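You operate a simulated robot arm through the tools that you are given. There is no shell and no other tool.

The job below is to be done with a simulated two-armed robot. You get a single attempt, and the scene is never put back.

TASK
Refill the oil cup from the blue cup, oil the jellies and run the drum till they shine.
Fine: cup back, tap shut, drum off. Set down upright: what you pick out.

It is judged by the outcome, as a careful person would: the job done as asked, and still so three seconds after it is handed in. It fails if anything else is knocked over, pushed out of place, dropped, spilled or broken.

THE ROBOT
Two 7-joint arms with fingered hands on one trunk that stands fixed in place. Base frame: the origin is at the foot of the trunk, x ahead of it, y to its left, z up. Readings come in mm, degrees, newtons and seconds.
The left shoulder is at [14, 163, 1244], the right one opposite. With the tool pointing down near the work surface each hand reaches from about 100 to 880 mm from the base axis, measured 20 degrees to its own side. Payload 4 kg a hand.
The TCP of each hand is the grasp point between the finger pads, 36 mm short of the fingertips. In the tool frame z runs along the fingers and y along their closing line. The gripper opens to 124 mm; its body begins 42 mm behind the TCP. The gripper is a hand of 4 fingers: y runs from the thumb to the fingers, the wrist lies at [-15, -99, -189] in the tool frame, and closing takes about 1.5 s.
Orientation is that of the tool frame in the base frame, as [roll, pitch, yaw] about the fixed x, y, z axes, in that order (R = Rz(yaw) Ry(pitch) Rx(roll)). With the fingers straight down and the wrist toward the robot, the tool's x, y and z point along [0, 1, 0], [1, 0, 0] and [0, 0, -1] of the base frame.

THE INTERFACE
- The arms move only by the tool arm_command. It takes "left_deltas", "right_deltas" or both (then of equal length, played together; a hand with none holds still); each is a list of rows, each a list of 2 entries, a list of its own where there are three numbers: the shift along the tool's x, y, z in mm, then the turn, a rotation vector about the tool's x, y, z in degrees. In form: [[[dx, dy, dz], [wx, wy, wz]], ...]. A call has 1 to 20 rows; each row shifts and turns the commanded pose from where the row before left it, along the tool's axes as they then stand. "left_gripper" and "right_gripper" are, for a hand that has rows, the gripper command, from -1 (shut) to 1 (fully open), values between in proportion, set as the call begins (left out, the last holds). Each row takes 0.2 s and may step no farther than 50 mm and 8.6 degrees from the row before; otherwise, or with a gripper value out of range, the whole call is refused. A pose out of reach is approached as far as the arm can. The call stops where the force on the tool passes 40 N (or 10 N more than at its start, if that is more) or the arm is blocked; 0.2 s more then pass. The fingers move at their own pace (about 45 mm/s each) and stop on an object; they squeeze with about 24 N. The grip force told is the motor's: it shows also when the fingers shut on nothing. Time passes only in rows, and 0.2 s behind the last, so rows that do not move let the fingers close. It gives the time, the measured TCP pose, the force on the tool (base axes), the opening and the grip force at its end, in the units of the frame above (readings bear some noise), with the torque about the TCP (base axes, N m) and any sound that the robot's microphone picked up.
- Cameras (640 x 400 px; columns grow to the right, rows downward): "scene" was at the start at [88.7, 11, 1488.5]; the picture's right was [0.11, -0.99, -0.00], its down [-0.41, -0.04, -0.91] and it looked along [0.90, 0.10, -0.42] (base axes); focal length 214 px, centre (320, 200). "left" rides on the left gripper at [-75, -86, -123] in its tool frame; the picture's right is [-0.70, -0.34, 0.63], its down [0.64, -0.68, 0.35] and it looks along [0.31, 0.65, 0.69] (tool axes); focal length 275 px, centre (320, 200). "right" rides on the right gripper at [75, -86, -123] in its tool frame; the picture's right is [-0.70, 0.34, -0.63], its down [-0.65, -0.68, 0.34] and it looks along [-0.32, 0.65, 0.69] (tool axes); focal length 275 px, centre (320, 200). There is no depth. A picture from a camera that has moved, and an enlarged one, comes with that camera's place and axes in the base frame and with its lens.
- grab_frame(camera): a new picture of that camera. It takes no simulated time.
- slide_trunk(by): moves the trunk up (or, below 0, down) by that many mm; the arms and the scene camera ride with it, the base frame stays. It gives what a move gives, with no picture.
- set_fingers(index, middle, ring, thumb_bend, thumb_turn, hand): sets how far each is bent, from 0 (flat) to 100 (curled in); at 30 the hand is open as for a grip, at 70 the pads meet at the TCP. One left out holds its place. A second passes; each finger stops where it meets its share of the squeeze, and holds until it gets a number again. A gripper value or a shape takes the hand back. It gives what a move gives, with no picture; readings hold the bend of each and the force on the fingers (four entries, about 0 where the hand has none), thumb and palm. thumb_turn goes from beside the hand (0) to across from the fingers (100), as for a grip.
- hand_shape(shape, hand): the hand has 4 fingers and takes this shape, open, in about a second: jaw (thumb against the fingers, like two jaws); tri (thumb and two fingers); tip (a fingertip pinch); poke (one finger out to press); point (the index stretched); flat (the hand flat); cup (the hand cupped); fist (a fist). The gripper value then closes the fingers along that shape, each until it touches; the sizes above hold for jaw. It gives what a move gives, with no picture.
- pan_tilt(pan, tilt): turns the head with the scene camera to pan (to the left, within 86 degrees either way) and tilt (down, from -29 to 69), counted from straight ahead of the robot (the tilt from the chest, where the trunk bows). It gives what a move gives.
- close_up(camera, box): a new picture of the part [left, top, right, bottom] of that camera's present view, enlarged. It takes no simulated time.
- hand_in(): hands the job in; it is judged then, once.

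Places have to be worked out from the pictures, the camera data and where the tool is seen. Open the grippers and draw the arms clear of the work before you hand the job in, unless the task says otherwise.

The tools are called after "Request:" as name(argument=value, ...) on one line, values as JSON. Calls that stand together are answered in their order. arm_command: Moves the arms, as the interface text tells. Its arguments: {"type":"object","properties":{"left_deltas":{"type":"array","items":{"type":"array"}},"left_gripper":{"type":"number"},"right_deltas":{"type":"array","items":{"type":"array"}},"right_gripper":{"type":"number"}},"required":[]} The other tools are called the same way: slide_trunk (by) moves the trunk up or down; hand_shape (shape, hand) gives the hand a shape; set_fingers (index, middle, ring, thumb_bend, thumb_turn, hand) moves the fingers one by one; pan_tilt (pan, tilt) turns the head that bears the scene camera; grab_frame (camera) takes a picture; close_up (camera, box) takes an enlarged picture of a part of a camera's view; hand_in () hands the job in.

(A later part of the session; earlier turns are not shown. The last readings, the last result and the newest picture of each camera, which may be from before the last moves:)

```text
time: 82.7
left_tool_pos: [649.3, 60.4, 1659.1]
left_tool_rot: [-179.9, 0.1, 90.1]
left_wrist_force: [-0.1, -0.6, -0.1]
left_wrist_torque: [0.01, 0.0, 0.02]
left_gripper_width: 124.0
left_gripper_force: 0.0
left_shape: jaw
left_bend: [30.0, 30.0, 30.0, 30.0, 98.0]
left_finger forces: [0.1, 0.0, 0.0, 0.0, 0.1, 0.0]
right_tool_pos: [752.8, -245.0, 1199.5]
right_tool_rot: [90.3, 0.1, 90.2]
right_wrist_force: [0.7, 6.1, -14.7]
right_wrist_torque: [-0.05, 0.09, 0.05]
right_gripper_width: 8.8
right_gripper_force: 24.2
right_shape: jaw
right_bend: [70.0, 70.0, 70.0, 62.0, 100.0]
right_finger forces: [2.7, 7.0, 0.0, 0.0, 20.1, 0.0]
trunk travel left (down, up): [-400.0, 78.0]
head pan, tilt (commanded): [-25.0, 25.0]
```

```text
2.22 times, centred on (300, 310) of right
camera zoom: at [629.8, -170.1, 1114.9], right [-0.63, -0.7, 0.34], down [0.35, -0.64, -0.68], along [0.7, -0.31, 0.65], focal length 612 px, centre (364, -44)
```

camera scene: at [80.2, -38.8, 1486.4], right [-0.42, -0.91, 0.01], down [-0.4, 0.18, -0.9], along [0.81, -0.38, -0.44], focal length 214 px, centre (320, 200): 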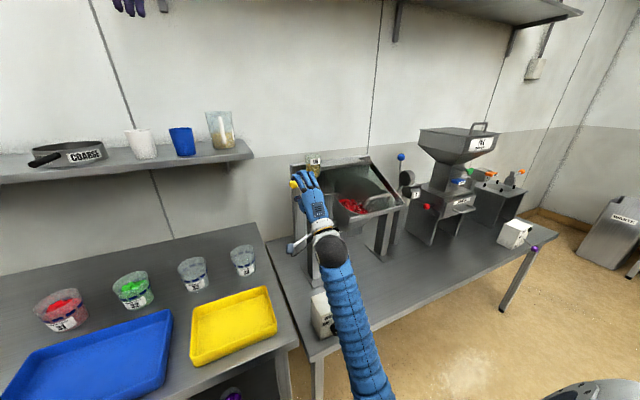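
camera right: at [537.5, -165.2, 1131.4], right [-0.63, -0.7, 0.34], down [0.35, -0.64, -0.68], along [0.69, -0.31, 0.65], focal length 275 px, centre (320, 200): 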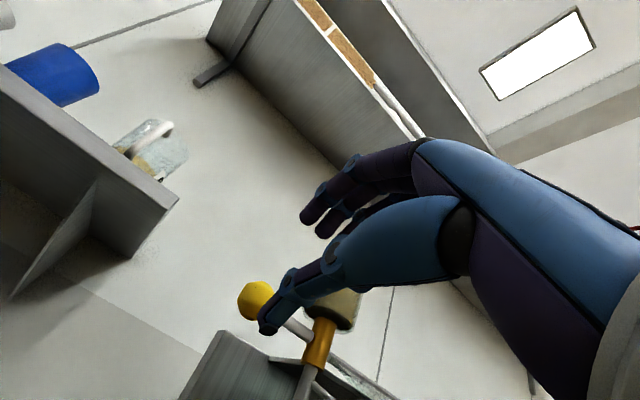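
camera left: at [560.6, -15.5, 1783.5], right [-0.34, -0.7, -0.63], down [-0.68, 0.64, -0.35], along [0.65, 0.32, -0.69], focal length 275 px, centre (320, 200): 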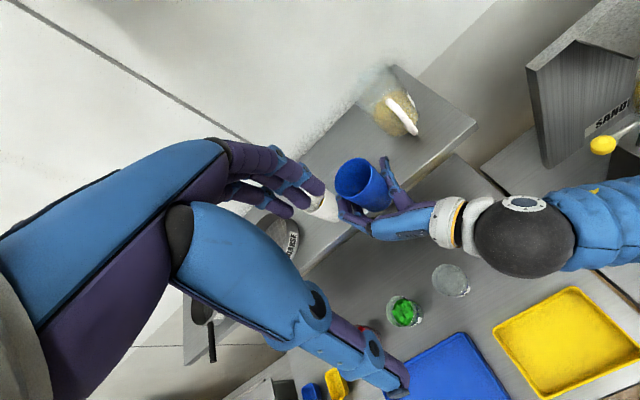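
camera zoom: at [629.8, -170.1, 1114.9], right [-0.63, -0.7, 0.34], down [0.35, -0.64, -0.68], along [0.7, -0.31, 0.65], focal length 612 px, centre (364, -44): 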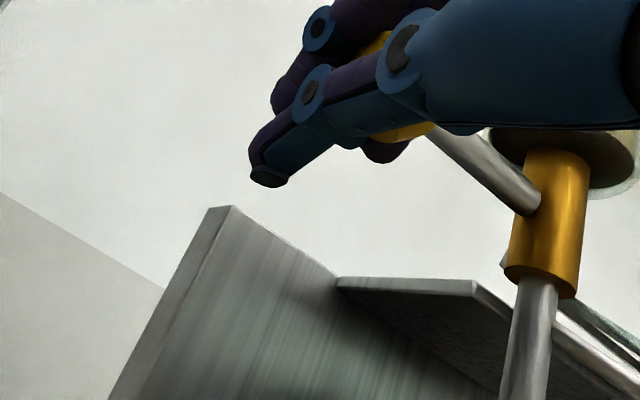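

The fingers are wrapped around the ball, hooking behind it. I probe by pulling 8 mm toward the robot (-x) and read the force.

Request:
arm_command(right_deltas=[[[0, 0, -4], [0, 0, 0]], [[0, 0, -4], [0, 0, 0]], [[0, 0, 0], [0, 0, 0]]])

Request:
close_up(camera="scene", box=[280, 145, 370, 205])

```text
time: 83.5
left_tool_pos: [648.3, 60.0, 1659.4]
left_tool_rot: [-179.8, 0.2, 90.0]
left_wrist_force: [0.5, 0.5, -0.1]
left_wrist_torque: [0.02, -0.04, -0.01]
left_gripper_width: 123.8
left_gripper_force: 0.1
left_shape: jaw
left_bend: [30.0, 30.0, 30.0, 30.0, 98.0]
left_finger forces: [0.0, 0.0, 0.1, 0.0, 0.0, 0.1]
right_tool_pos: [744.9, -245.5, 1200.2]
right_tool_rot: [90.2, 0.1, 90.3]
right_wrist_force: [0.5, 6.3, -14.3]
right_wrist_torque: [-0.05, 0.08, 0.14]
right_gripper_width: 8.5
right_gripper_force: 24.6
right_shape: jaw
right_bend: [70.0, 70.0, 70.0, 62.0, 100.0]
right_finger forces: [1.0, 7.8, 0.4, 0.0, 17.9, 0.1]
trunk travel left (down, up): [-400.0, 78.0]
head pan, tilt (commanded): [-25.0, 25.0]
```

```text
6.67 times, centred on (325, 175) of scene
camera zoom: at [81.4, -37.7, 1486.3], right [-0.42, -0.91, 0.01], down [-0.4, 0.18, -0.9], along [0.81, -0.38, -0.44], focal length 1430 px, centre (287, 367)
```

zoom: 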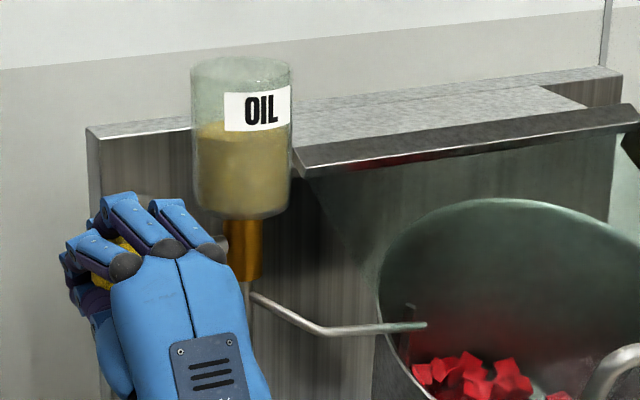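

No resistance: the lever seems to swing toward the robot. I pull further along the arc (12 mm back, slightly right) and check.

Request:
arm_command(right_deltas=[[[-1, 0, -4], [0, 0, 0]], [[-1, 0, -4], [0, 0, 0]], [[-2, 0, -5], [0, 0, 0]], [[0, 0, 0], [0, 0, 0]]])

Request:
close_up(camera="scene", box=[280, 145, 370, 205])

Request:
close_up(camera="right", box=[200, 220, 400, 400])

```text
time: 84.5
left_tool_pos: [647.5, 62.5, 1659.4]
left_tool_rot: [-179.9, 0.0, 90.0]
left_wrist_force: [0.4, -0.4, 0.4]
left_wrist_torque: [0.01, -0.01, -0.03]
left_gripper_width: 123.6
left_gripper_force: 0.2
left_shape: jaw
left_bend: [30.0, 30.0, 30.0, 30.0, 98.0]
left_finger forces: [0.0, 0.0, 0.0, 0.0, 0.1, 0.0]
right_tool_pos: [731.7, -247.8, 1199.8]
right_tool_rot: [90.1, 0.1, 90.4]
right_wrist_force: [-0.7, 18.8, -13.1]
right_wrist_torque: [-0.09, 0.14, 0.42]
right_gripper_width: 7.7
right_gripper_force: 24.2
right_shape: jaw
right_bend: [70.0, 70.0, 70.0, 62.0, 100.0]
right_finger forces: [0.4, 6.4, 6.7, 0.1, 19.2, 0.1]
trunk travel left (down, up): [-400.0, 78.0]
head pan, tilt (commanded): [-25.0, 25.0]
```

```text
6.67 times, centred on (325, 175) of scene
camera zoom: at [81.0, -36.1, 1486.4], right [-0.42, -0.91, 0.01], down [-0.4, 0.18, -0.9], along [0.81, -0.38, -0.44], focal length 1430 px, centre (287, 367)
```

zoom: 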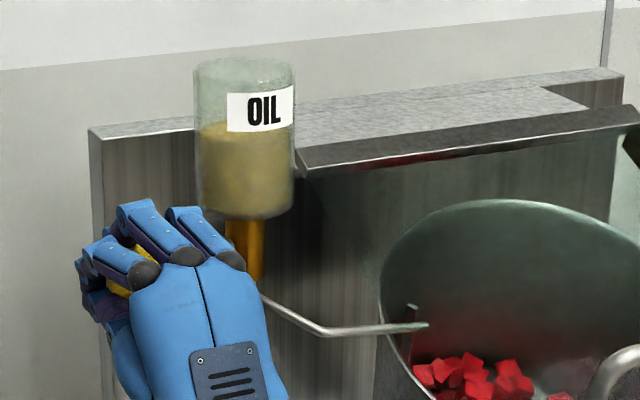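

```text
2.22 times, centred on (300, 310) of right
camera zoom: at [609.2, -173.1, 1115.6], right [-0.63, -0.7, 0.34], down [0.35, -0.64, -0.68], along [0.7, -0.31, 0.65], focal length 612 px, centre (364, -44)
```

zoom: 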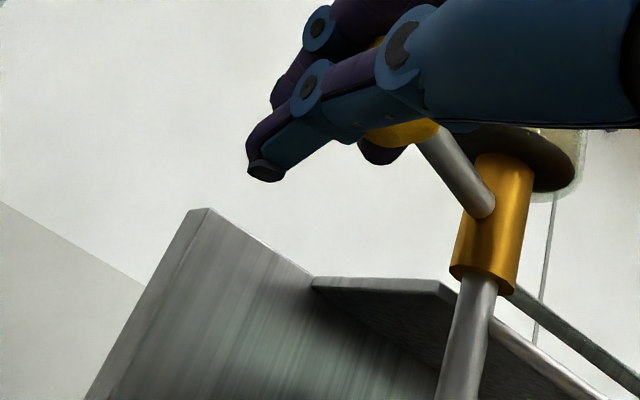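

The lever swings toward the robot about the vertical axis (about 16° now). I continue along its arc to about 32° while turning the hand with it, staying clear of the lid corner.

Request:
arm_command(right_deltas=[[[-2.6, 0, -7.5], [0, 8, 0]], [[-2.2, 0, -6.4], [0, 8, 0]], [[-1.9, 0, -6.3], [0, 8, 0]], [[-1.2, 0, -6.1], [0, 2, 0]], [[0, 0, 0], [0, 0, 0]]])

Request:
close_up(camera="scene", box=[280, 145, 370, 205])

Request:
close_up(camera="right", box=[200, 200, 440, 400])

```text
time: 85.7
left_tool_pos: [646.6, 60.1, 1658.7]
left_tool_rot: [-179.9, 0.1, 89.9]
left_wrist_force: [0.1, 0.2, -0.7]
left_wrist_torque: [-0.03, -0.03, -0.02]
left_gripper_width: 123.7
left_gripper_force: 0.0
left_shape: jaw
left_bend: [30.0, 30.0, 30.0, 30.0, 98.0]
left_finger forces: [0.1, 0.0, 0.0, 0.0, 0.0, 0.0]
right_tool_pos: [707.8, -262.0, 1202.2]
right_tool_rot: [90.1, 0.0, 116.3]
right_wrist_force: [-9.2, 14.3, -14.2]
right_wrist_torque: [-0.04, 0.08, 0.12]
right_gripper_width: 8.1
right_gripper_force: 23.9
right_shape: jaw
right_bend: [70.0, 70.0, 70.0, 62.0, 99.0]
right_finger forces: [0.6, 5.4, 1.4, 0.1, 22.4, 0.0]
trunk travel left (down, up): [-400.0, 78.0]
head pan, tilt (commanded): [-25.0, 25.0]
```

```text
6.67 times, centred on (325, 175) of scene
camera zoom: at [80.2, -37.2, 1486.4], right [-0.42, -0.91, 0.01], down [-0.4, 0.18, -0.9], along [0.81, -0.38, -0.44], focal length 1430 px, centre (287, 367)
```

zoom: 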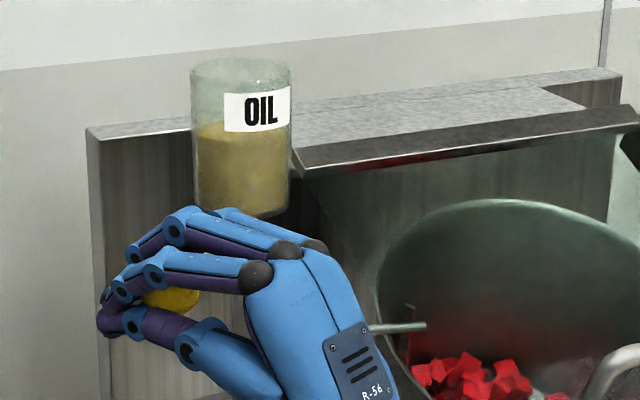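

```text
2.00 times, centred on (320, 300) of right
camera zoom: at [564.2, -249.7, 1116.3], right [-0.26, -0.9, 0.34], down [0.59, -0.43, -0.68], along [0.76, 0.03, 0.65], focal length 551 px, centre (320, 0)
```

zoom: 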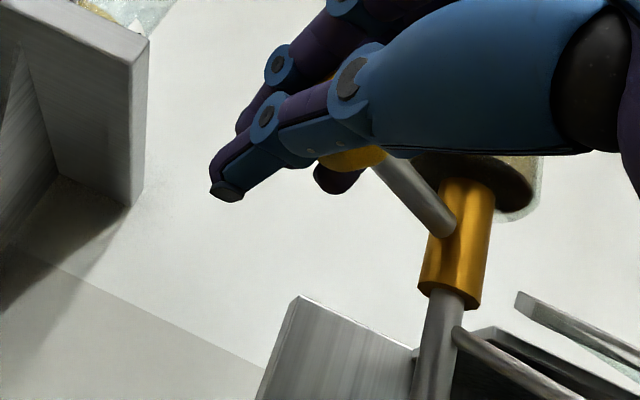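

The lever is around 32° open. I look for oil at the spout end and in the drum.

Request:
close_up(camera="scene", box=[325, 180, 375, 215])

Request:
close_up(camera="scene", box=[300, 148, 340, 188])

```text
11.43 times, centred on (350, 198) of scene
camera zoom: at [80.2, -37.2, 1486.4], right [-0.42, -0.91, 0.01], down [-0.4, 0.18, -0.9], along [0.81, -0.38, -0.44], focal length 2451 px, centre (-23, 229)
```

zoom: 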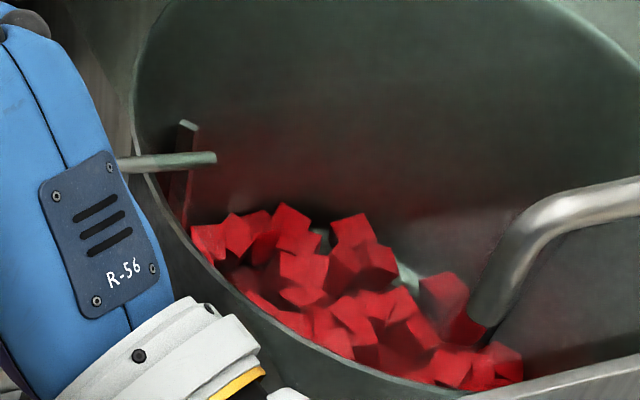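

```text
10.00 times, centred on (320, 168) of scene
camera zoom: at [80.2, -37.2, 1486.4], right [-0.42, -0.91, 0.01], down [-0.4, 0.18, -0.9], along [0.81, -0.38, -0.44], focal length 2145 px, centre (320, 520)
```

zoom: 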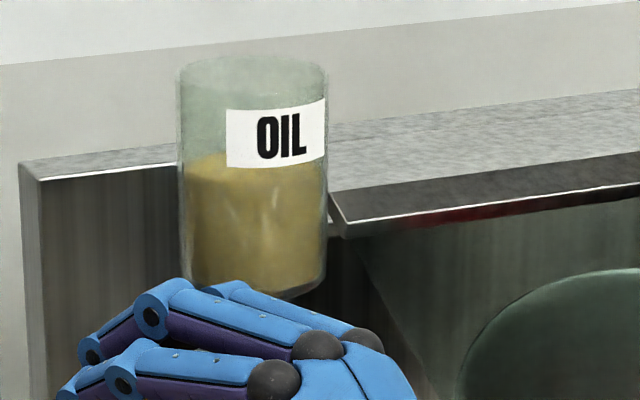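

No flow at this angle yet. I check the clearance of the wrist to the lid corner before pulling further.

Request:
grab_frame(camera="scene")

Request:
close_up(camera="scene", box=[270, 140, 430, 300])

```text
taken
camera scene: at [80.2, -37.2, 1486.4], right [-0.42, -0.91, 0.01], down [-0.4, 0.18, -0.9], along [0.81, -0.38, -0.44], focal length 214 px, centre (320, 200)
```

scene: 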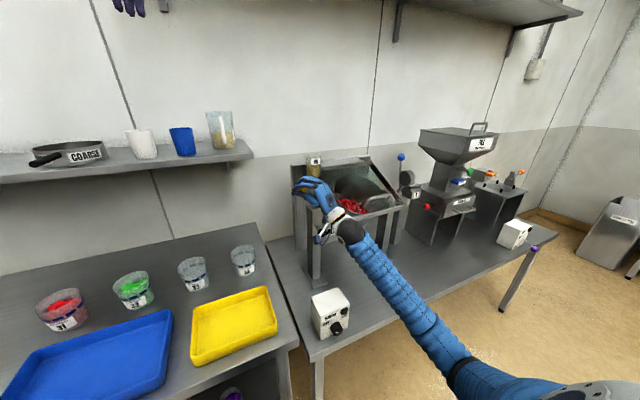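

```text
2.50 times, centred on (350, 220) of scene
camera zoom: at [80.2, -37.2, 1486.4], right [-0.42, -0.91, 0.01], down [-0.4, 0.18, -0.9], along [0.81, -0.38, -0.44], focal length 536 px, centre (245, 150)
```

zoom: 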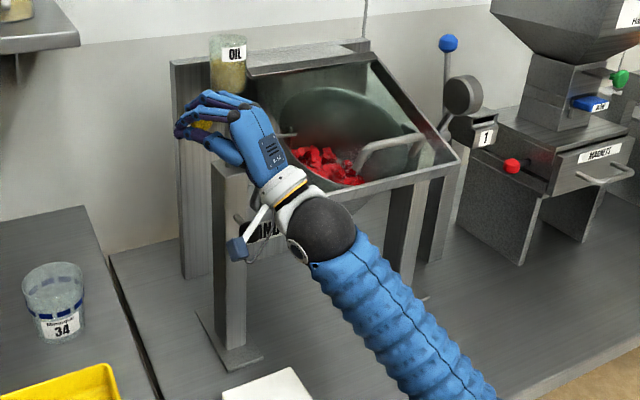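

There is about 30 mm between wrist and lid corner, and moving back along the arc increases it. I pull on to about 48°.

Request:
arm_command(right_deltas=[[[0.5, 0, -4.5], [0, 1, 0]], [[-1.1, 0, -5.3], [0, 1, 0]], [[-1.4, 0, -5.3], [0, 1, 0]], [[-1.6, 0, -5.1], [0, 1, 0]], [[0, 0, 0], [0, 0, 0]]])

Request:
close_up(camera="scene", box=[325, 175, 385, 215])

Request:
close_up(camera="scene", box=[280, 145, 370, 205])

Request:
close_up(camera="right", box=[200, 200, 440, 400])

```text
time: 86.9
left_tool_pos: [646.4, 59.7, 1660.7]
left_tool_rot: [-179.9, 0.1, 90.0]
left_wrist_force: [-0.1, 0.5, 0.6]
left_wrist_torque: [0.01, -0.01, 0.05]
left_gripper_width: 123.8
left_gripper_force: 0.0
left_shape: jaw
left_bend: [30.0, 30.0, 30.0, 30.0, 98.0]
left_finger forces: [0.1, 0.0, 0.1, 0.0, 0.0, 0.0]
right_tool_pos: [689.9, -276.3, 1202.3]
right_tool_rot: [90.0, 0.0, 120.1]
right_wrist_force: [-4.0, 6.8, -7.3]
right_wrist_torque: [-0.03, 0.04, 0.12]
right_gripper_width: 5.8
right_gripper_force: 24.2
right_shape: jaw
right_bend: [70.0, 70.0, 70.0, 63.0, 100.0]
right_finger forces: [0.0, 3.0, 2.7, 0.0, 11.9, 0.0]
trunk travel left (down, up): [-400.0, 78.0]
head pan, tilt (commanded): [-25.0, 25.0]
```

```text
10.00 times, centred on (355, 195) of scene
camera zoom: at [80.2, -37.7, 1486.4], right [-0.42, -0.91, 0.01], down [-0.4, 0.18, -0.9], along [0.81, -0.38, -0.44], focal length 2145 px, centre (-30, 250)
```

zoom: 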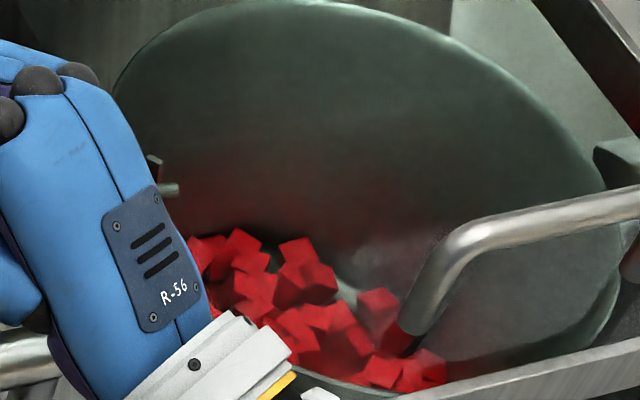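

```text
6.67 times, centred on (325, 175) of scene
camera zoom: at [80.2, -37.7, 1486.4], right [-0.42, -0.91, 0.01], down [-0.4, 0.18, -0.9], along [0.81, -0.38, -0.44], focal length 1430 px, centre (287, 367)
```

zoom: 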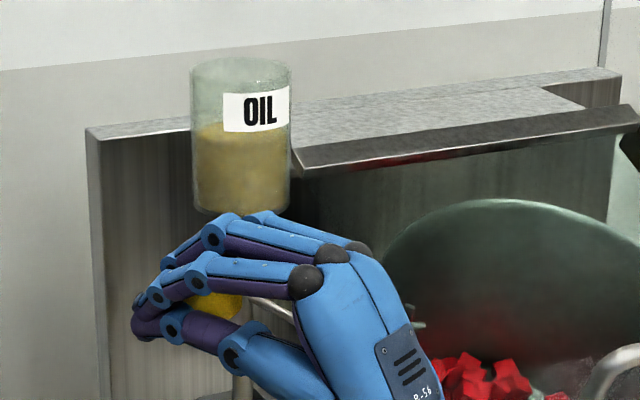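

```text
2.00 times, centred on (320, 300) of right
camera zoom: at [546.7, -273.1, 1116.8], right [-0.2, -0.92, 0.34], down [0.62, -0.38, -0.68], along [0.76, 0.08, 0.65], focal length 551 px, centre (320, 0)
```

zoom: 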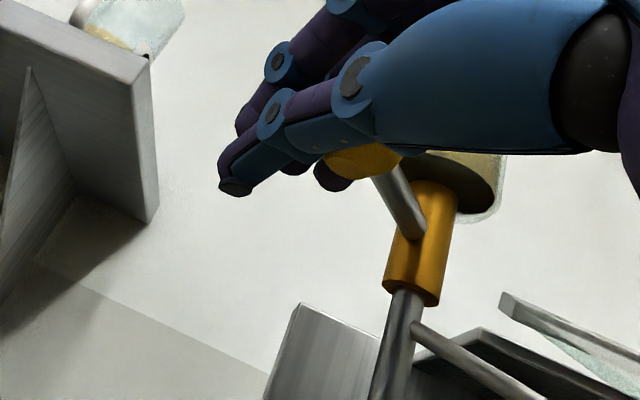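

The lever keeps following, around 47°; no clear flow yet. I pull on to about 65°.

Request:
arm_command(right_deltas=[[[-1.8, 0, -5.3], [0, 2, 0]], [[-2.0, 0, -5.2], [0, 2, 0]], [[-2.2, 0, -5.1], [0, 2, 0]], [[-2.4, 0, -4.8], [0, 0, 0]], [[0, 0, 0], [0, 0, 0]]])

Request:
close_up(camera="scene", box=[325, 175, 385, 215])

Request:
close_up(camera="scene", box=[280, 145, 370, 205])

Request:
close_up(camera="right", box=[200, 200, 440, 400])

```text
time: 88.1
left_tool_pos: [645.6, 59.5, 1660.5]
left_tool_rot: [-180.0, -0.1, 90.0]
left_wrist_force: [-0.3, 0.2, 0.1]
left_wrist_torque: [0.0, -0.01, 0.0]
left_gripper_width: 123.6
left_gripper_force: 0.1
left_shape: jaw
left_bend: [30.0, 30.0, 30.0, 30.0, 98.0]
left_finger forces: [0.0, 0.1, 0.0, 0.1, 0.1, 0.0]
right_tool_pos: [678.3, -294.5, 1200.2]
right_tool_rot: [90.0, 0.0, 126.4]
right_wrist_force: [1.2, 0.7, 1.1]
right_wrist_torque: [0.01, -0.03, 0.01]
right_gripper_width: 2.9
right_gripper_force: 23.8
right_shape: jaw
right_bend: [70.0, 70.0, 70.0, 64.0, 100.0]
right_finger forces: [0.1, 0.1, 1.9, 0.0, 0.0, 0.1]
trunk travel left (down, up): [-400.0, 78.0]
head pan, tilt (commanded): [-25.0, 25.0]
```

```text
10.00 times, centred on (355, 195) of scene
camera zoom: at [80.2, -38.2, 1486.4], right [-0.42, -0.91, 0.01], down [-0.4, 0.18, -0.9], along [0.81, -0.38, -0.44], focal length 2145 px, centre (-30, 250)
```

zoom: 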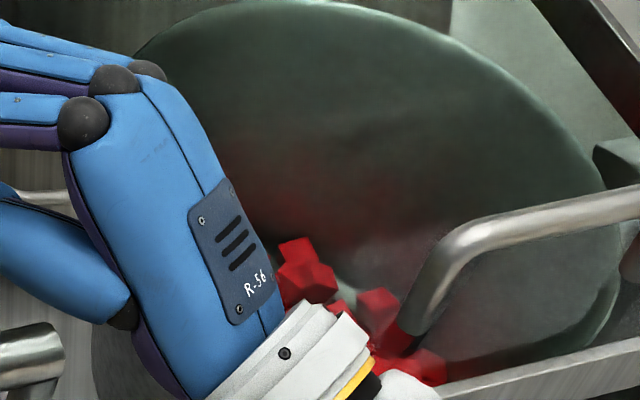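

```text
6.67 times, centred on (325, 175) of scene
camera zoom: at [80.2, -38.2, 1486.4], right [-0.42, -0.91, 0.01], down [-0.4, 0.18, -0.9], along [0.81, -0.38, -0.44], focal length 1430 px, centre (287, 367)
```

zoom: 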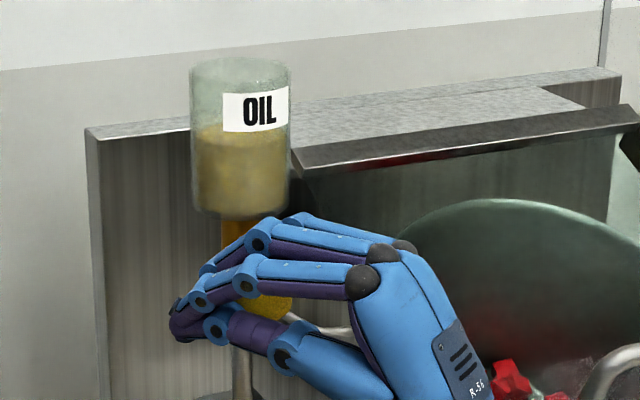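

```text
2.00 times, centred on (320, 300) of right
camera zoom: at [535.3, -305.8, 1115.9], right [-0.1, -0.94, 0.34], down [0.66, -0.32, -0.68], along [0.75, 0.16, 0.65], focal length 551 px, centre (320, 0)
```

zoom: 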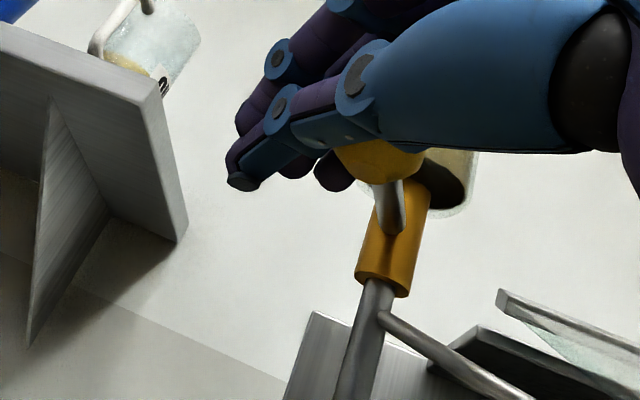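

The lever is now around 65°. The oil level seems slightly lower; I wait a second and compare.

Request:
arm_command(right_deltas=[[[0, 0, 0], [0, 0, 0]], [[0, 0, 0], [0, 0, 0]], [[0, 0, 0], [0, 0, 0]], [[0, 0, 0], [0, 0, 0]]])

Request:
close_up(camera="scene", box=[300, 148, 340, 188])

Request:
close_up(camera="left", box=[560, 80, 640, 140])

```text
time: 89.1
left_tool_pos: [646.6, 58.6, 1661.5]
left_tool_rot: [179.9, 0.1, 90.0]
left_wrist_force: [-0.4, 0.5, 0.5]
left_wrist_torque: [0.0, 0.0, 0.01]
left_gripper_width: 123.9
left_gripper_force: 0.0
left_shape: jaw
left_bend: [30.0, 30.0, 30.0, 30.0, 98.0]
left_finger forces: [0.1, 0.0, 0.1, 0.0, 0.1, 0.0]
right_tool_pos: [677.8, -295.4, 1201.4]
right_tool_rot: [90.1, 0.0, 126.3]
right_wrist_force: [1.5, -0.3, 1.5]
right_wrist_torque: [-0.01, 0.01, 0.03]
right_gripper_width: 3.3
right_gripper_force: 23.7
right_shape: jaw
right_bend: [70.0, 70.0, 70.0, 64.0, 100.0]
right_finger forces: [0.0, 0.0, 1.9, 0.0, 0.0, 0.0]
trunk travel left (down, up): [-400.0, 78.0]
head pan, tilt (commanded): [-25.0, 25.0]
```

```text
10.00 times, centred on (320, 168) of scene
camera zoom: at [80.1, -38.3, 1486.4], right [-0.42, -0.91, 0.01], down [-0.4, 0.18, -0.9], along [0.81, -0.38, -0.44], focal length 2145 px, centre (320, 520)
```

zoom: 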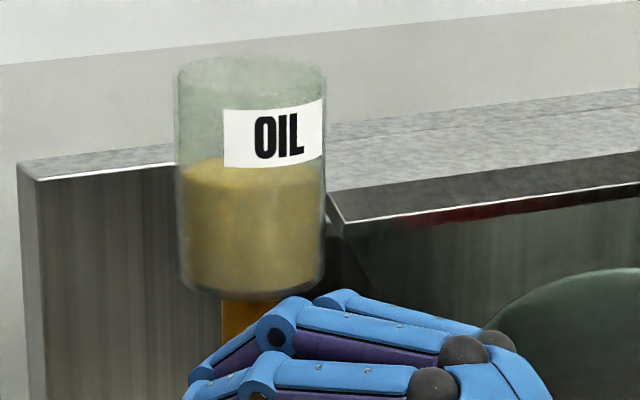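

```text
6.67 times, centred on (600, 110) of left
camera zoom: at [561.2, -15.1, 1783.4], right [-0.34, -0.7, -0.63], down [-0.68, 0.64, -0.35], along [0.65, 0.31, -0.69], focal length 1835 px, centre (-1547, 800)
```

zoom: 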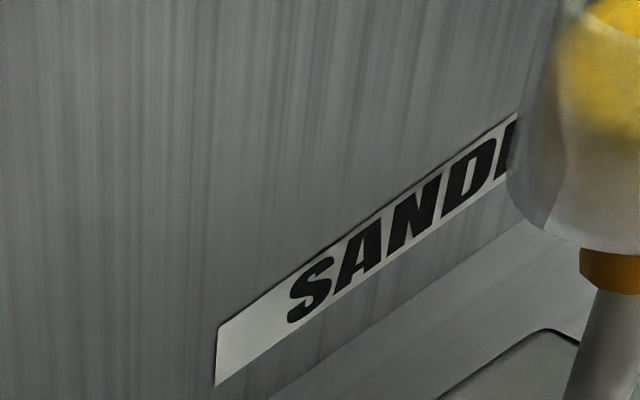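

Request:
arm_command(right_deltas=[[[0, 0, 0], [0, 0, 0]], [[0, 0, 0], [0, 0, 0]], [[0, 0, 0], [0, 0, 0]], [[0, 0, 0], [0, 0, 0]], [[0, 0, 0], [0, 0, 0]], [[0, 0, 0], [0, 0, 0]], [[0, 0, 0], [0, 0, 0]], [[0, 0, 0], [0, 0, 0]]])

Request:
close_up(camera="scene", box=[300, 148, 340, 188])

Request:
close_up(camera="scene", box=[325, 175, 385, 215])

```text
time: 90.9
left_tool_pos: [647.5, 59.5, 1659.4]
left_tool_rot: [-180.0, 0.1, 89.9]
left_wrist_force: [-0.1, 0.1, -0.2]
left_wrist_torque: [0.03, -0.02, 0.0]
left_gripper_width: 123.9
left_gripper_force: 0.1
left_shape: jaw
left_bend: [30.0, 30.0, 30.0, 30.0, 98.0]
left_finger forces: [0.1, 0.1, 0.0, 0.1, 0.1, 0.0]
right_tool_pos: [678.5, -295.3, 1200.3]
right_tool_rot: [90.1, 0.0, 126.3]
right_wrist_force: [1.9, -0.1, 1.1]
right_wrist_torque: [0.0, -0.05, 0.06]
right_gripper_width: 3.0
right_gripper_force: 23.9
right_shape: jaw
right_bend: [70.0, 70.0, 70.0, 64.0, 100.0]
right_finger forces: [0.1, 0.0, 2.0, 0.1, 0.0, 0.0]
trunk travel left (down, up): [-400.0, 78.0]
head pan, tilt (commanded): [-25.0, 25.0]
```

```text
10.00 times, centred on (320, 168) of scene
camera zoom: at [80.1, -38.3, 1486.4], right [-0.42, -0.91, 0.01], down [-0.4, 0.18, -0.9], along [0.81, -0.38, -0.44], focal length 2145 px, centre (320, 520)
```

zoom: 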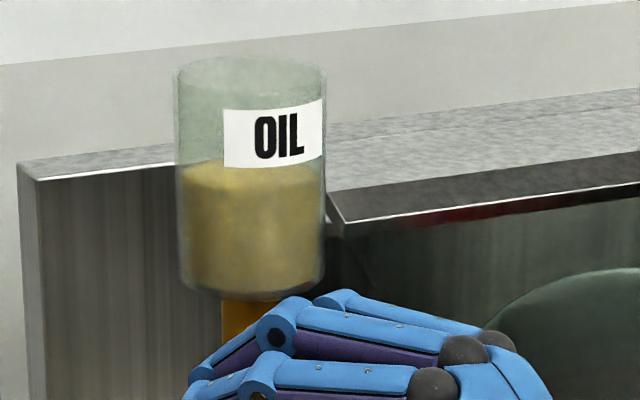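

```text
10.00 times, centred on (355, 195) of scene
camera zoom: at [80.1, -38.3, 1486.4], right [-0.42, -0.91, 0.01], down [-0.4, 0.18, -0.9], along [0.81, -0.38, -0.44], focal length 2145 px, centre (-30, 250)
```

zoom: 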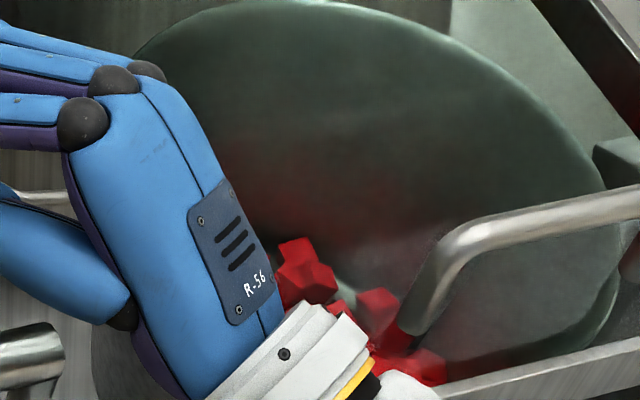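

The view of the spout is blocked by the hand, so I turn the left hand's camera toward the machine again to look from the left side.

Request:
arm_command(left_deltas=[[[0, 0, 0], [0, 0, 8.33]], [[0, 0, 0], [0, 0, 8.33]], [[0, 0, 0], [0, 0, 8.33]], [[0, 0, 0], [0, 0, 8.33]], [[0, 0, 0], [0, 0, 8.33]], [[0, 0, 0], [0, 0, 8.33]], [[0, 0, 0], [0, 0, 8.33]], [[0, 0, 0], [0, 0, 8.33]], [[0, 0, 0], [0, 0, 8.33]]])

Request:
grab_frame(camera="left")

Request:
close_up(camera="scene", box=[300, 148, 340, 188])

```text
time: 92.9
left_tool_pos: [647.8, 58.5, 1658.8]
left_tool_rot: [179.9, 0.0, 14.9]
left_wrist_force: [0.2, -0.1, -0.2]
left_wrist_torque: [-0.03, 0.01, 0.01]
left_gripper_width: 123.8
left_gripper_force: 0.1
left_shape: jaw
left_bend: [30.0, 30.0, 30.0, 30.0, 98.0]
left_finger forces: [0.0, 0.0, 0.0, 0.0, 0.1, 0.1]
right_tool_pos: [678.9, -295.1, 1200.6]
right_tool_rot: [90.1, 0.0, 126.2]
right_wrist_force: [0.0, 0.4, 2.0]
right_wrist_torque: [-0.03, -0.01, 0.02]
right_gripper_width: 3.3
right_gripper_force: 23.9
right_shape: jaw
right_bend: [70.0, 70.0, 70.0, 64.0, 100.0]
right_finger forces: [0.0, 0.0, 1.8, 0.0, 0.1, 0.0]
trunk travel left (down, up): [-400.0, 78.0]
head pan, tilt (commanded): [-25.0, 25.0]
```

```text
taken
camera left: at [552.8, 123.5, 1783.5], right [-0.76, 0.15, -0.63], down [0.45, 0.82, -0.35], along [0.47, -0.55, -0.69], focal length 275 px, centre (320, 200)
```

left: 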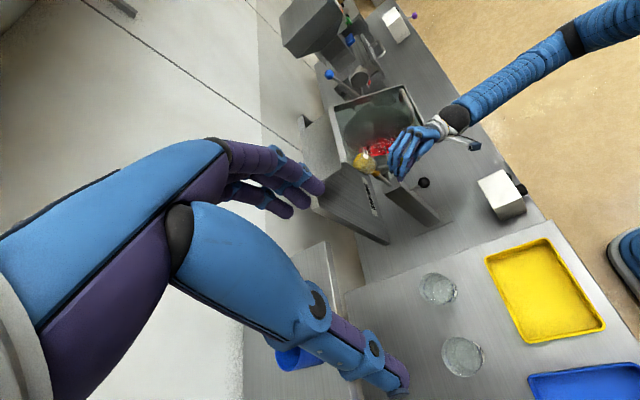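

```text
10.00 times, centred on (320, 168) of scene
camera zoom: at [80.2, -38.4, 1486.4], right [-0.42, -0.91, 0.01], down [-0.4, 0.18, -0.9], along [0.81, -0.38, -0.44], focal length 2145 px, centre (320, 520)
```

zoom: 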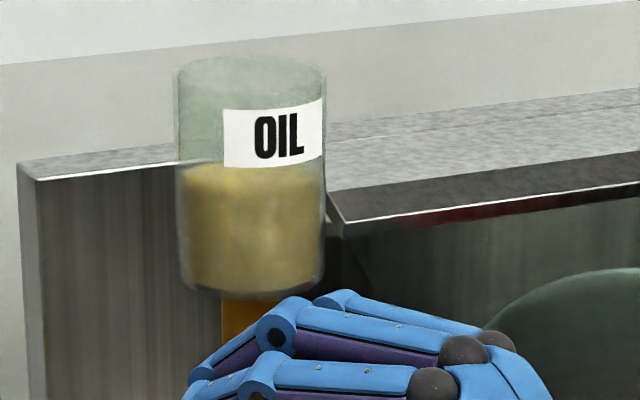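

The level is slowly dropping. I zoom with the left camera to see the spout over the drum.

Request:
close_up(camera="left", box=[330, 90, 430, 190])

Request:
close_up(camera="left", box=[355, 125, 415, 165])

```text
4.00 times, centred on (380, 140) of left
camera zoom: at [552.8, 123.5, 1783.5], right [-0.76, 0.15, -0.63], down [0.45, 0.82, -0.35], along [0.47, -0.55, -0.69], focal length 1101 px, centre (80, 440)
```

zoom: 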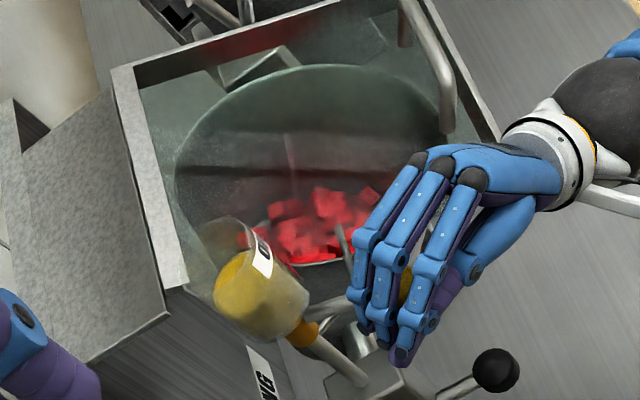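

```text
10.00 times, centred on (385, 145) of left
camera zoom: at [552.8, 123.5, 1783.5], right [-0.76, 0.15, -0.63], down [0.45, 0.82, -0.35], along [0.47, -0.55, -0.69], focal length 2753 px, centre (-330, 750)
```

zoom: 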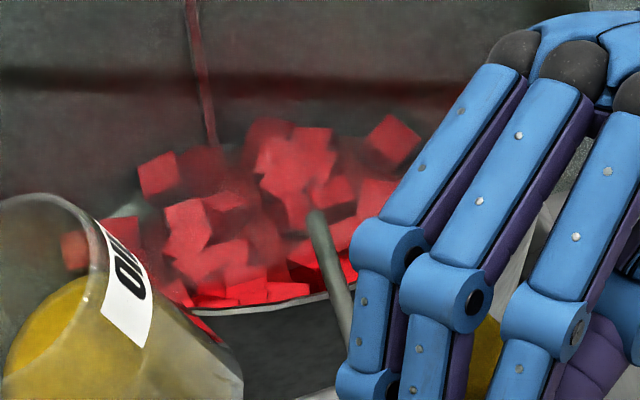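

Oil drains slowly through the spout onto the jellies. I open the lever a bit more (to about 80°) for a clearer flow.

Request:
arm_command(right_deltas=[[[-2.9, 0, -3.9], [0, 0, 0]], [[-2.9, 0, -3.9], [0, 0, 0]], [[-2.9, 0, -3.9], [0, 0, 0]], [[-2.9, 0, -3.9], [0, 0, 0]], [[0, 0, 0], [0, 0, 0]]])

Request:
close_up(camera="left", box=[355, 125, 415, 165])

Request:
close_up(camera="scene", box=[300, 148, 340, 188])

Request:
close_up(camera="right", box=[200, 200, 440, 400])

```text
time: 94.0
left_tool_pos: [649.2, 62.1, 1659.1]
left_tool_rot: [179.9, 0.0, 15.0]
left_wrist_force: [-0.1, -0.7, 0.1]
left_wrist_torque: [0.04, -0.03, 0.02]
left_gripper_width: 123.6
left_gripper_force: 0.1
left_shape: jaw
left_bend: [30.0, 30.0, 30.0, 30.0, 98.0]
left_finger forces: [0.0, 0.0, 0.0, 0.1, 0.1, 0.1]
right_tool_pos: [672.6, -307.8, 1199.7]
right_tool_rot: [90.3, -0.1, 126.6]
right_wrist_force: [13.1, 39.5, 1.4]
right_wrist_torque: [-0.35, 0.1, 1.2]
right_gripper_width: 2.3
right_gripper_force: 23.5
right_shape: jaw
right_bend: [70.0, 70.0, 70.0, 65.0, 100.0]
right_finger forces: [0.0, 12.1, 24.3, 0.1, 1.7, 0.0]
trunk travel left (down, up): [-400.0, 78.0]
head pan, tilt (commanded): [-25.0, 25.0]
stopped in row 5 (right hand): the force on the tool passed its limit at 43 N (the readings are from after the stop); the commanded pose is now the measured one
```

```text
10.00 times, centred on (385, 145) of left
camera zoom: at [554.7, 126.2, 1782.6], right [-0.76, 0.14, -0.63], down [0.45, 0.82, -0.35], along [0.47, -0.55, -0.69], focal length 2753 px, centre (-330, 750)
```

zoom: 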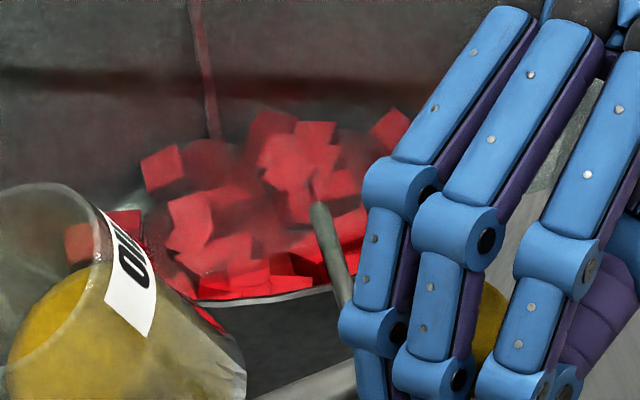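

```text
10.00 times, centred on (320, 168) of scene
camera zoom: at [82.1, -34.6, 1486.4], right [-0.42, -0.91, 0.01], down [-0.4, 0.18, -0.9], along [0.81, -0.38, -0.44], focal length 2145 px, centre (320, 520)
```

zoom: 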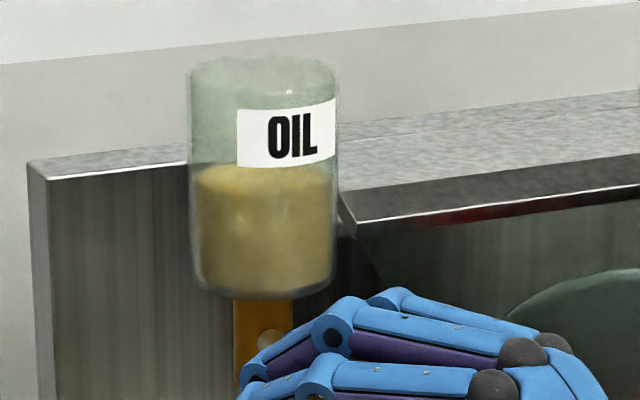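

```text
2.00 times, centred on (320, 300) of right
camera zoom: at [528.6, -319.1, 1115.6], right [-0.09, -0.94, 0.34], down [0.66, -0.31, -0.68], along [0.75, 0.16, 0.65], focal length 551 px, centre (320, 0)
```

zoom: 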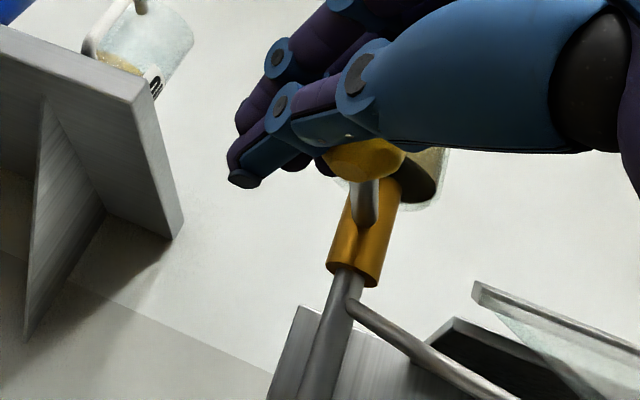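

The lever is at roughly 80° and at or near its stop (force limit tripped). I ease the hand back about 6 mm to take off the force.

Request:
arm_command(right_deltas=[[[3, 0, 1.5], [0, 0, 0]], [[3, 0, 1.5], [0, 0, 0]], [[0, 0, 0], [0, 0, 0]], [[0, 0, 0], [0, 0, 0]]])

Request:
close_up(camera="left", box=[340, 110, 430, 180])

Request:
close_up(camera="scene", box=[300, 148, 340, 188])

```text
time: 95.0
left_tool_pos: [647.7, 60.5, 1659.7]
left_tool_rot: [179.9, 0.1, 15.1]
left_wrist_force: [0.2, -0.1, -0.4]
left_wrist_torque: [-0.04, -0.01, -0.02]
left_gripper_width: 123.5
left_gripper_force: 0.2
left_shape: jaw
left_bend: [30.0, 30.0, 30.0, 30.0, 98.0]
left_finger forces: [0.0, 0.0, 0.0, 0.1, 0.0, 0.0]
right_tool_pos: [672.8, -304.2, 1200.3]
right_tool_rot: [90.1, 0.0, 126.6]
right_wrist_force: [10.2, 9.3, 3.7]
right_wrist_torque: [-0.09, 0.0, 0.38]
right_gripper_width: 2.8
right_gripper_force: 24.0
right_shape: jaw
right_bend: [70.0, 70.0, 70.0, 65.0, 100.0]
right_finger forces: [0.0, 0.9, 9.7, 0.0, 0.0, 0.0]
trunk travel left (down, up): [-400.0, 78.0]
head pan, tilt (commanded): [-25.0, 25.0]
```

```text
5.71 times, centred on (385, 145) of left
camera zoom: at [553.6, 124.2, 1783.1], right [-0.76, 0.14, -0.63], down [0.45, 0.82, -0.35], along [0.47, -0.55, -0.69], focal length 1573 px, centre (-51, 514)
```

zoom: 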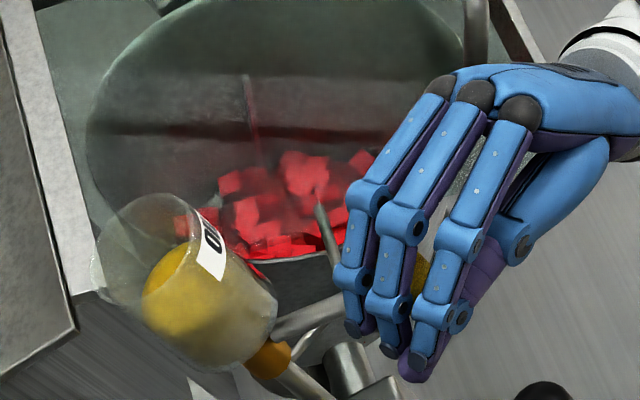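

```text
10.00 times, centred on (320, 168) of scene
camera zoom: at [81.0, -37.5, 1486.4], right [-0.42, -0.91, 0.01], down [-0.4, 0.18, -0.9], along [0.81, -0.38, -0.44], focal length 2145 px, centre (320, 520)
```

zoom: 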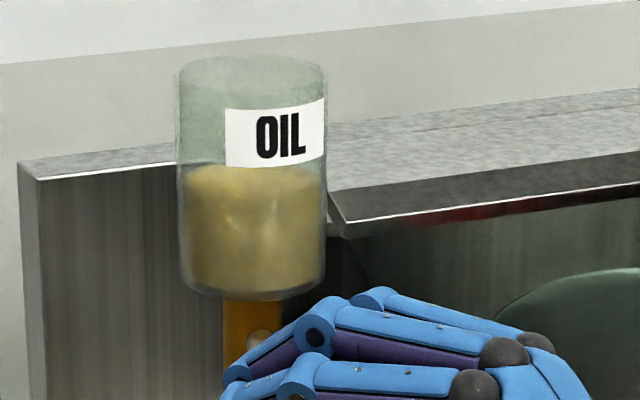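

The lever stays open and oil keeps draining at roughly 1 ml/s into the drum. I ease the hand slightly more and wait 4 seconds for a dose.

Request:
arm_command(right_deltas=[[[1.5, 0, 1.5], [0, 0, 0]], [[0, 0, 0], [0, 0, 0]], [[0, 0, 0], [0, 0, 0]], [[0, 0, 0], [0, 0, 0]], [[0, 0, 0], [0, 0, 0]], [[0, 0, 0], [0, 0, 0]], [[0, 0, 0], [0, 0, 0]], [[0, 0, 0], [0, 0, 0]], [[0, 0, 0], [0, 0, 0]], [[0, 0, 0], [0, 0, 0]], [[0, 0, 0], [0, 0, 0]], [[0, 0, 0], [0, 0, 0]], [[0, 0, 0], [0, 0, 0]], [[0, 0, 0], [0, 0, 0]], [[0, 0, 0], [0, 0, 0]], [[0, 0, 0], [0, 0, 0]], [[0, 0, 0], [0, 0, 0]], [[0, 0, 0], [0, 0, 0]], [[0, 0, 0], [0, 0, 0]], [[0, 0, 0], [0, 0, 0]]])

Request:
close_up(camera="left", box=[355, 125, 415, 165])

Request:
close_up(camera="scene", box=[300, 148, 340, 188])

```text
time: 99.2
left_tool_pos: [647.2, 58.7, 1660.5]
left_tool_rot: [-180.0, 0.2, 15.0]
left_wrist_force: [-0.9, -0.9, 0.4]
left_wrist_torque: [0.03, -0.01, 0.01]
left_gripper_width: 124.0
left_gripper_force: 0.0
left_shape: jaw
left_bend: [30.0, 30.0, 30.0, 30.0, 98.0]
left_finger forces: [0.0, 0.0, 0.1, 0.0, 0.1, 0.0]
right_tool_pos: [671.1, -302.1, 1200.8]
right_tool_rot: [90.1, -0.1, 126.4]
right_wrist_force: [5.9, 1.1, 3.3]
right_wrist_torque: [-0.02, -0.04, 0.13]
right_gripper_width: 2.6
right_gripper_force: 24.4
right_shape: jaw
right_bend: [70.0, 70.0, 70.0, 65.0, 100.0]
right_finger forces: [0.1, 0.3, 6.2, 0.0, 0.0, 0.0]
trunk travel left (down, up): [-400.0, 78.0]
head pan, tilt (commanded): [-25.0, 25.0]
```

```text
10.00 times, centred on (385, 145) of left
camera zoom: at [553.1, 122.8, 1783.4], right [-0.76, 0.14, -0.63], down [0.45, 0.82, -0.35], along [0.47, -0.55, -0.69], focal length 2753 px, centre (-330, 750)
```

zoom: 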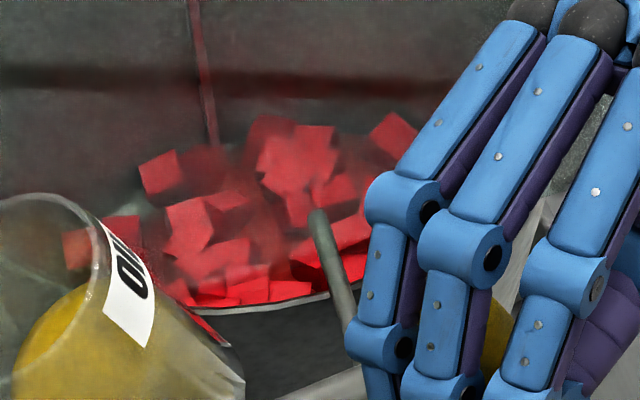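

```text
10.00 times, centred on (320, 168) of scene
camera zoom: at [80.5, -38.1, 1486.4], right [-0.42, -0.91, 0.01], down [-0.4, 0.18, -0.9], along [0.81, -0.38, -0.44], focal length 2145 px, centre (320, 520)
```

zoom: 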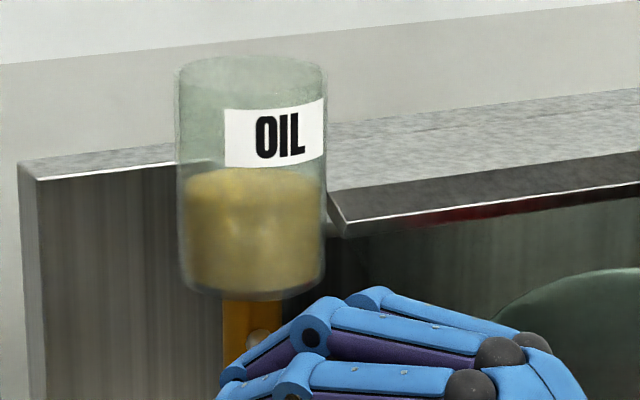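

Still draining steadily. I keep the tap open for about 8 more seconds.

Request:
arm_command(right_deltas=[[[0, 0, 0], [0, 0, 0]], [[0, 0, 0], [0, 0, 0]], [[0, 0, 0], [0, 0, 0]], [[0, 0, 0], [0, 0, 0]], [[0, 0, 0], [0, 0, 0]], [[0, 0, 0], [0, 0, 0]], [[0, 0, 0], [0, 0, 0]], [[0, 0, 0], [0, 0, 0]], [[0, 0, 0], [0, 0, 0]], [[0, 0, 0], [0, 0, 0]], [[0, 0, 0], [0, 0, 0]], [[0, 0, 0], [0, 0, 0]], [[0, 0, 0], [0, 0, 0]], [[0, 0, 0], [0, 0, 0]], [[0, 0, 0], [0, 0, 0]], [[0, 0, 0], [0, 0, 0]], [[0, 0, 0], [0, 0, 0]], [[0, 0, 0], [0, 0, 0]], [[0, 0, 0], [0, 0, 0]], [[0, 0, 0], [0, 0, 0]]])

Request:
arm_command(right_deltas=[[[0, 0, 0], [0, 0, 0]], [[0, 0, 0], [0, 0, 0]], [[0, 0, 0], [0, 0, 0]], [[0, 0, 0], [0, 0, 0]], [[0, 0, 0], [0, 0, 0]], [[0, 0, 0], [0, 0, 0]], [[0, 0, 0], [0, 0, 0]], [[0, 0, 0], [0, 0, 0]], [[0, 0, 0], [0, 0, 0]], [[0, 0, 0], [0, 0, 0]], [[0, 0, 0], [0, 0, 0]], [[0, 0, 0], [0, 0, 0]], [[0, 0, 0], [0, 0, 0]], [[0, 0, 0], [0, 0, 0]], [[0, 0, 0], [0, 0, 0]], [[0, 0, 0], [0, 0, 0]], [[0, 0, 0], [0, 0, 0]], [[0, 0, 0], [0, 0, 0]], [[0, 0, 0], [0, 0, 0]], [[0, 0, 0], [0, 0, 0]]])

Request:
close_up(camera="left", box=[355, 125, 415, 165])

Request:
close_up(camera="scene", box=[300, 148, 340, 188])

Request:
close_up(camera="scene", box=[325, 175, 385, 215])

```text
time: 103.4
left_tool_pos: [647.4, 59.1, 1659.5]
left_tool_rot: [-180.0, 0.1, 15.0]
left_wrist_force: [0.1, 0.1, 0.7]
left_wrist_torque: [0.0, -0.01, 0.0]
left_gripper_width: 123.5
left_gripper_force: 0.1
left_shape: jaw
left_bend: [30.0, 30.0, 30.0, 30.0, 98.0]
left_finger forces: [0.0, 0.0, 0.1, 0.0, 0.0, 0.1]
right_tool_pos: [670.2, -303.5, 1201.8]
right_tool_rot: [90.2, -0.1, 126.5]
right_wrist_force: [4.7, 0.5, 3.4]
right_wrist_torque: [-0.07, -0.04, 0.12]
right_gripper_width: 2.7
right_gripper_force: 24.5
right_shape: jaw
right_bend: [70.0, 70.0, 70.0, 65.0, 100.0]
right_finger forces: [0.1, 0.2, 6.2, 0.0, 0.0, 0.0]
trunk travel left (down, up): [-400.0, 78.0]
head pan, tilt (commanded): [-25.0, 25.0]
```

```text
time: 107.6
left_tool_pos: [646.8, 57.9, 1659.1]
left_tool_rot: [180.0, 0.1, 15.0]
left_wrist_force: [0.3, 0.6, -0.2]
left_wrist_torque: [0.01, 0.0, -0.03]
left_gripper_width: 123.6
left_gripper_force: 0.0
left_shape: jaw
left_bend: [30.0, 30.0, 30.0, 30.0, 98.0]
left_finger forces: [0.1, 0.0, 0.1, 0.0, 0.0, 0.0]
right_tool_pos: [670.2, -301.8, 1202.2]
right_tool_rot: [90.2, -0.1, 126.5]
right_wrist_force: [6.7, 1.3, 3.8]
right_wrist_torque: [-0.08, -0.07, 0.07]
right_gripper_width: 2.7
right_gripper_force: 24.4
right_shape: jaw
right_bend: [70.0, 70.0, 70.0, 65.0, 100.0]
right_finger forces: [0.0, 0.3, 6.2, 0.0, 0.1, 0.0]
trunk travel left (down, up): [-400.0, 78.0]
head pan, tilt (commanded): [-25.0, 25.0]
```

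```text
10.00 times, centred on (385, 145) of left
camera zoom: at [553.0, 122.8, 1783.4], right [-0.76, 0.14, -0.63], down [0.45, 0.82, -0.35], along [0.47, -0.55, -0.69], focal length 2753 px, centre (-330, 750)
```

zoom: 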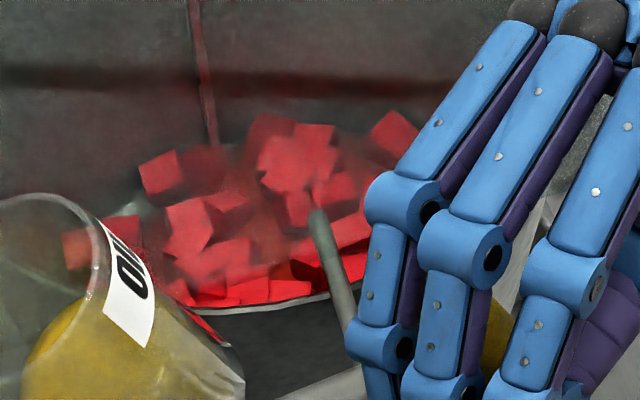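

```text
10.00 times, centred on (320, 168) of scene
camera zoom: at [80.5, -38.1, 1486.4], right [-0.42, -0.91, 0.01], down [-0.4, 0.18, -0.9], along [0.81, -0.38, -0.44], focal length 2145 px, centre (320, 520)
```

zoom: 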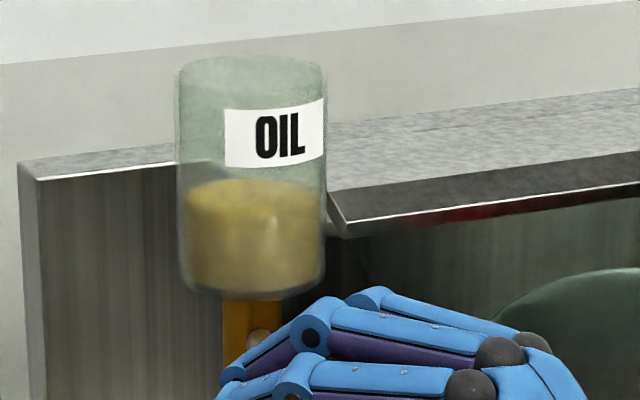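

```text
10.00 times, centred on (355, 195) of scene
camera zoom: at [80.5, -38.1, 1486.4], right [-0.42, -0.91, 0.01], down [-0.4, 0.18, -0.9], along [0.81, -0.38, -0.44], focal length 2145 px, centre (-30, 250)
```

zoom: 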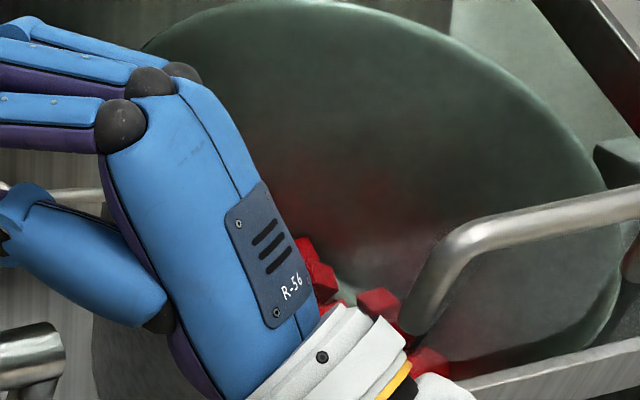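

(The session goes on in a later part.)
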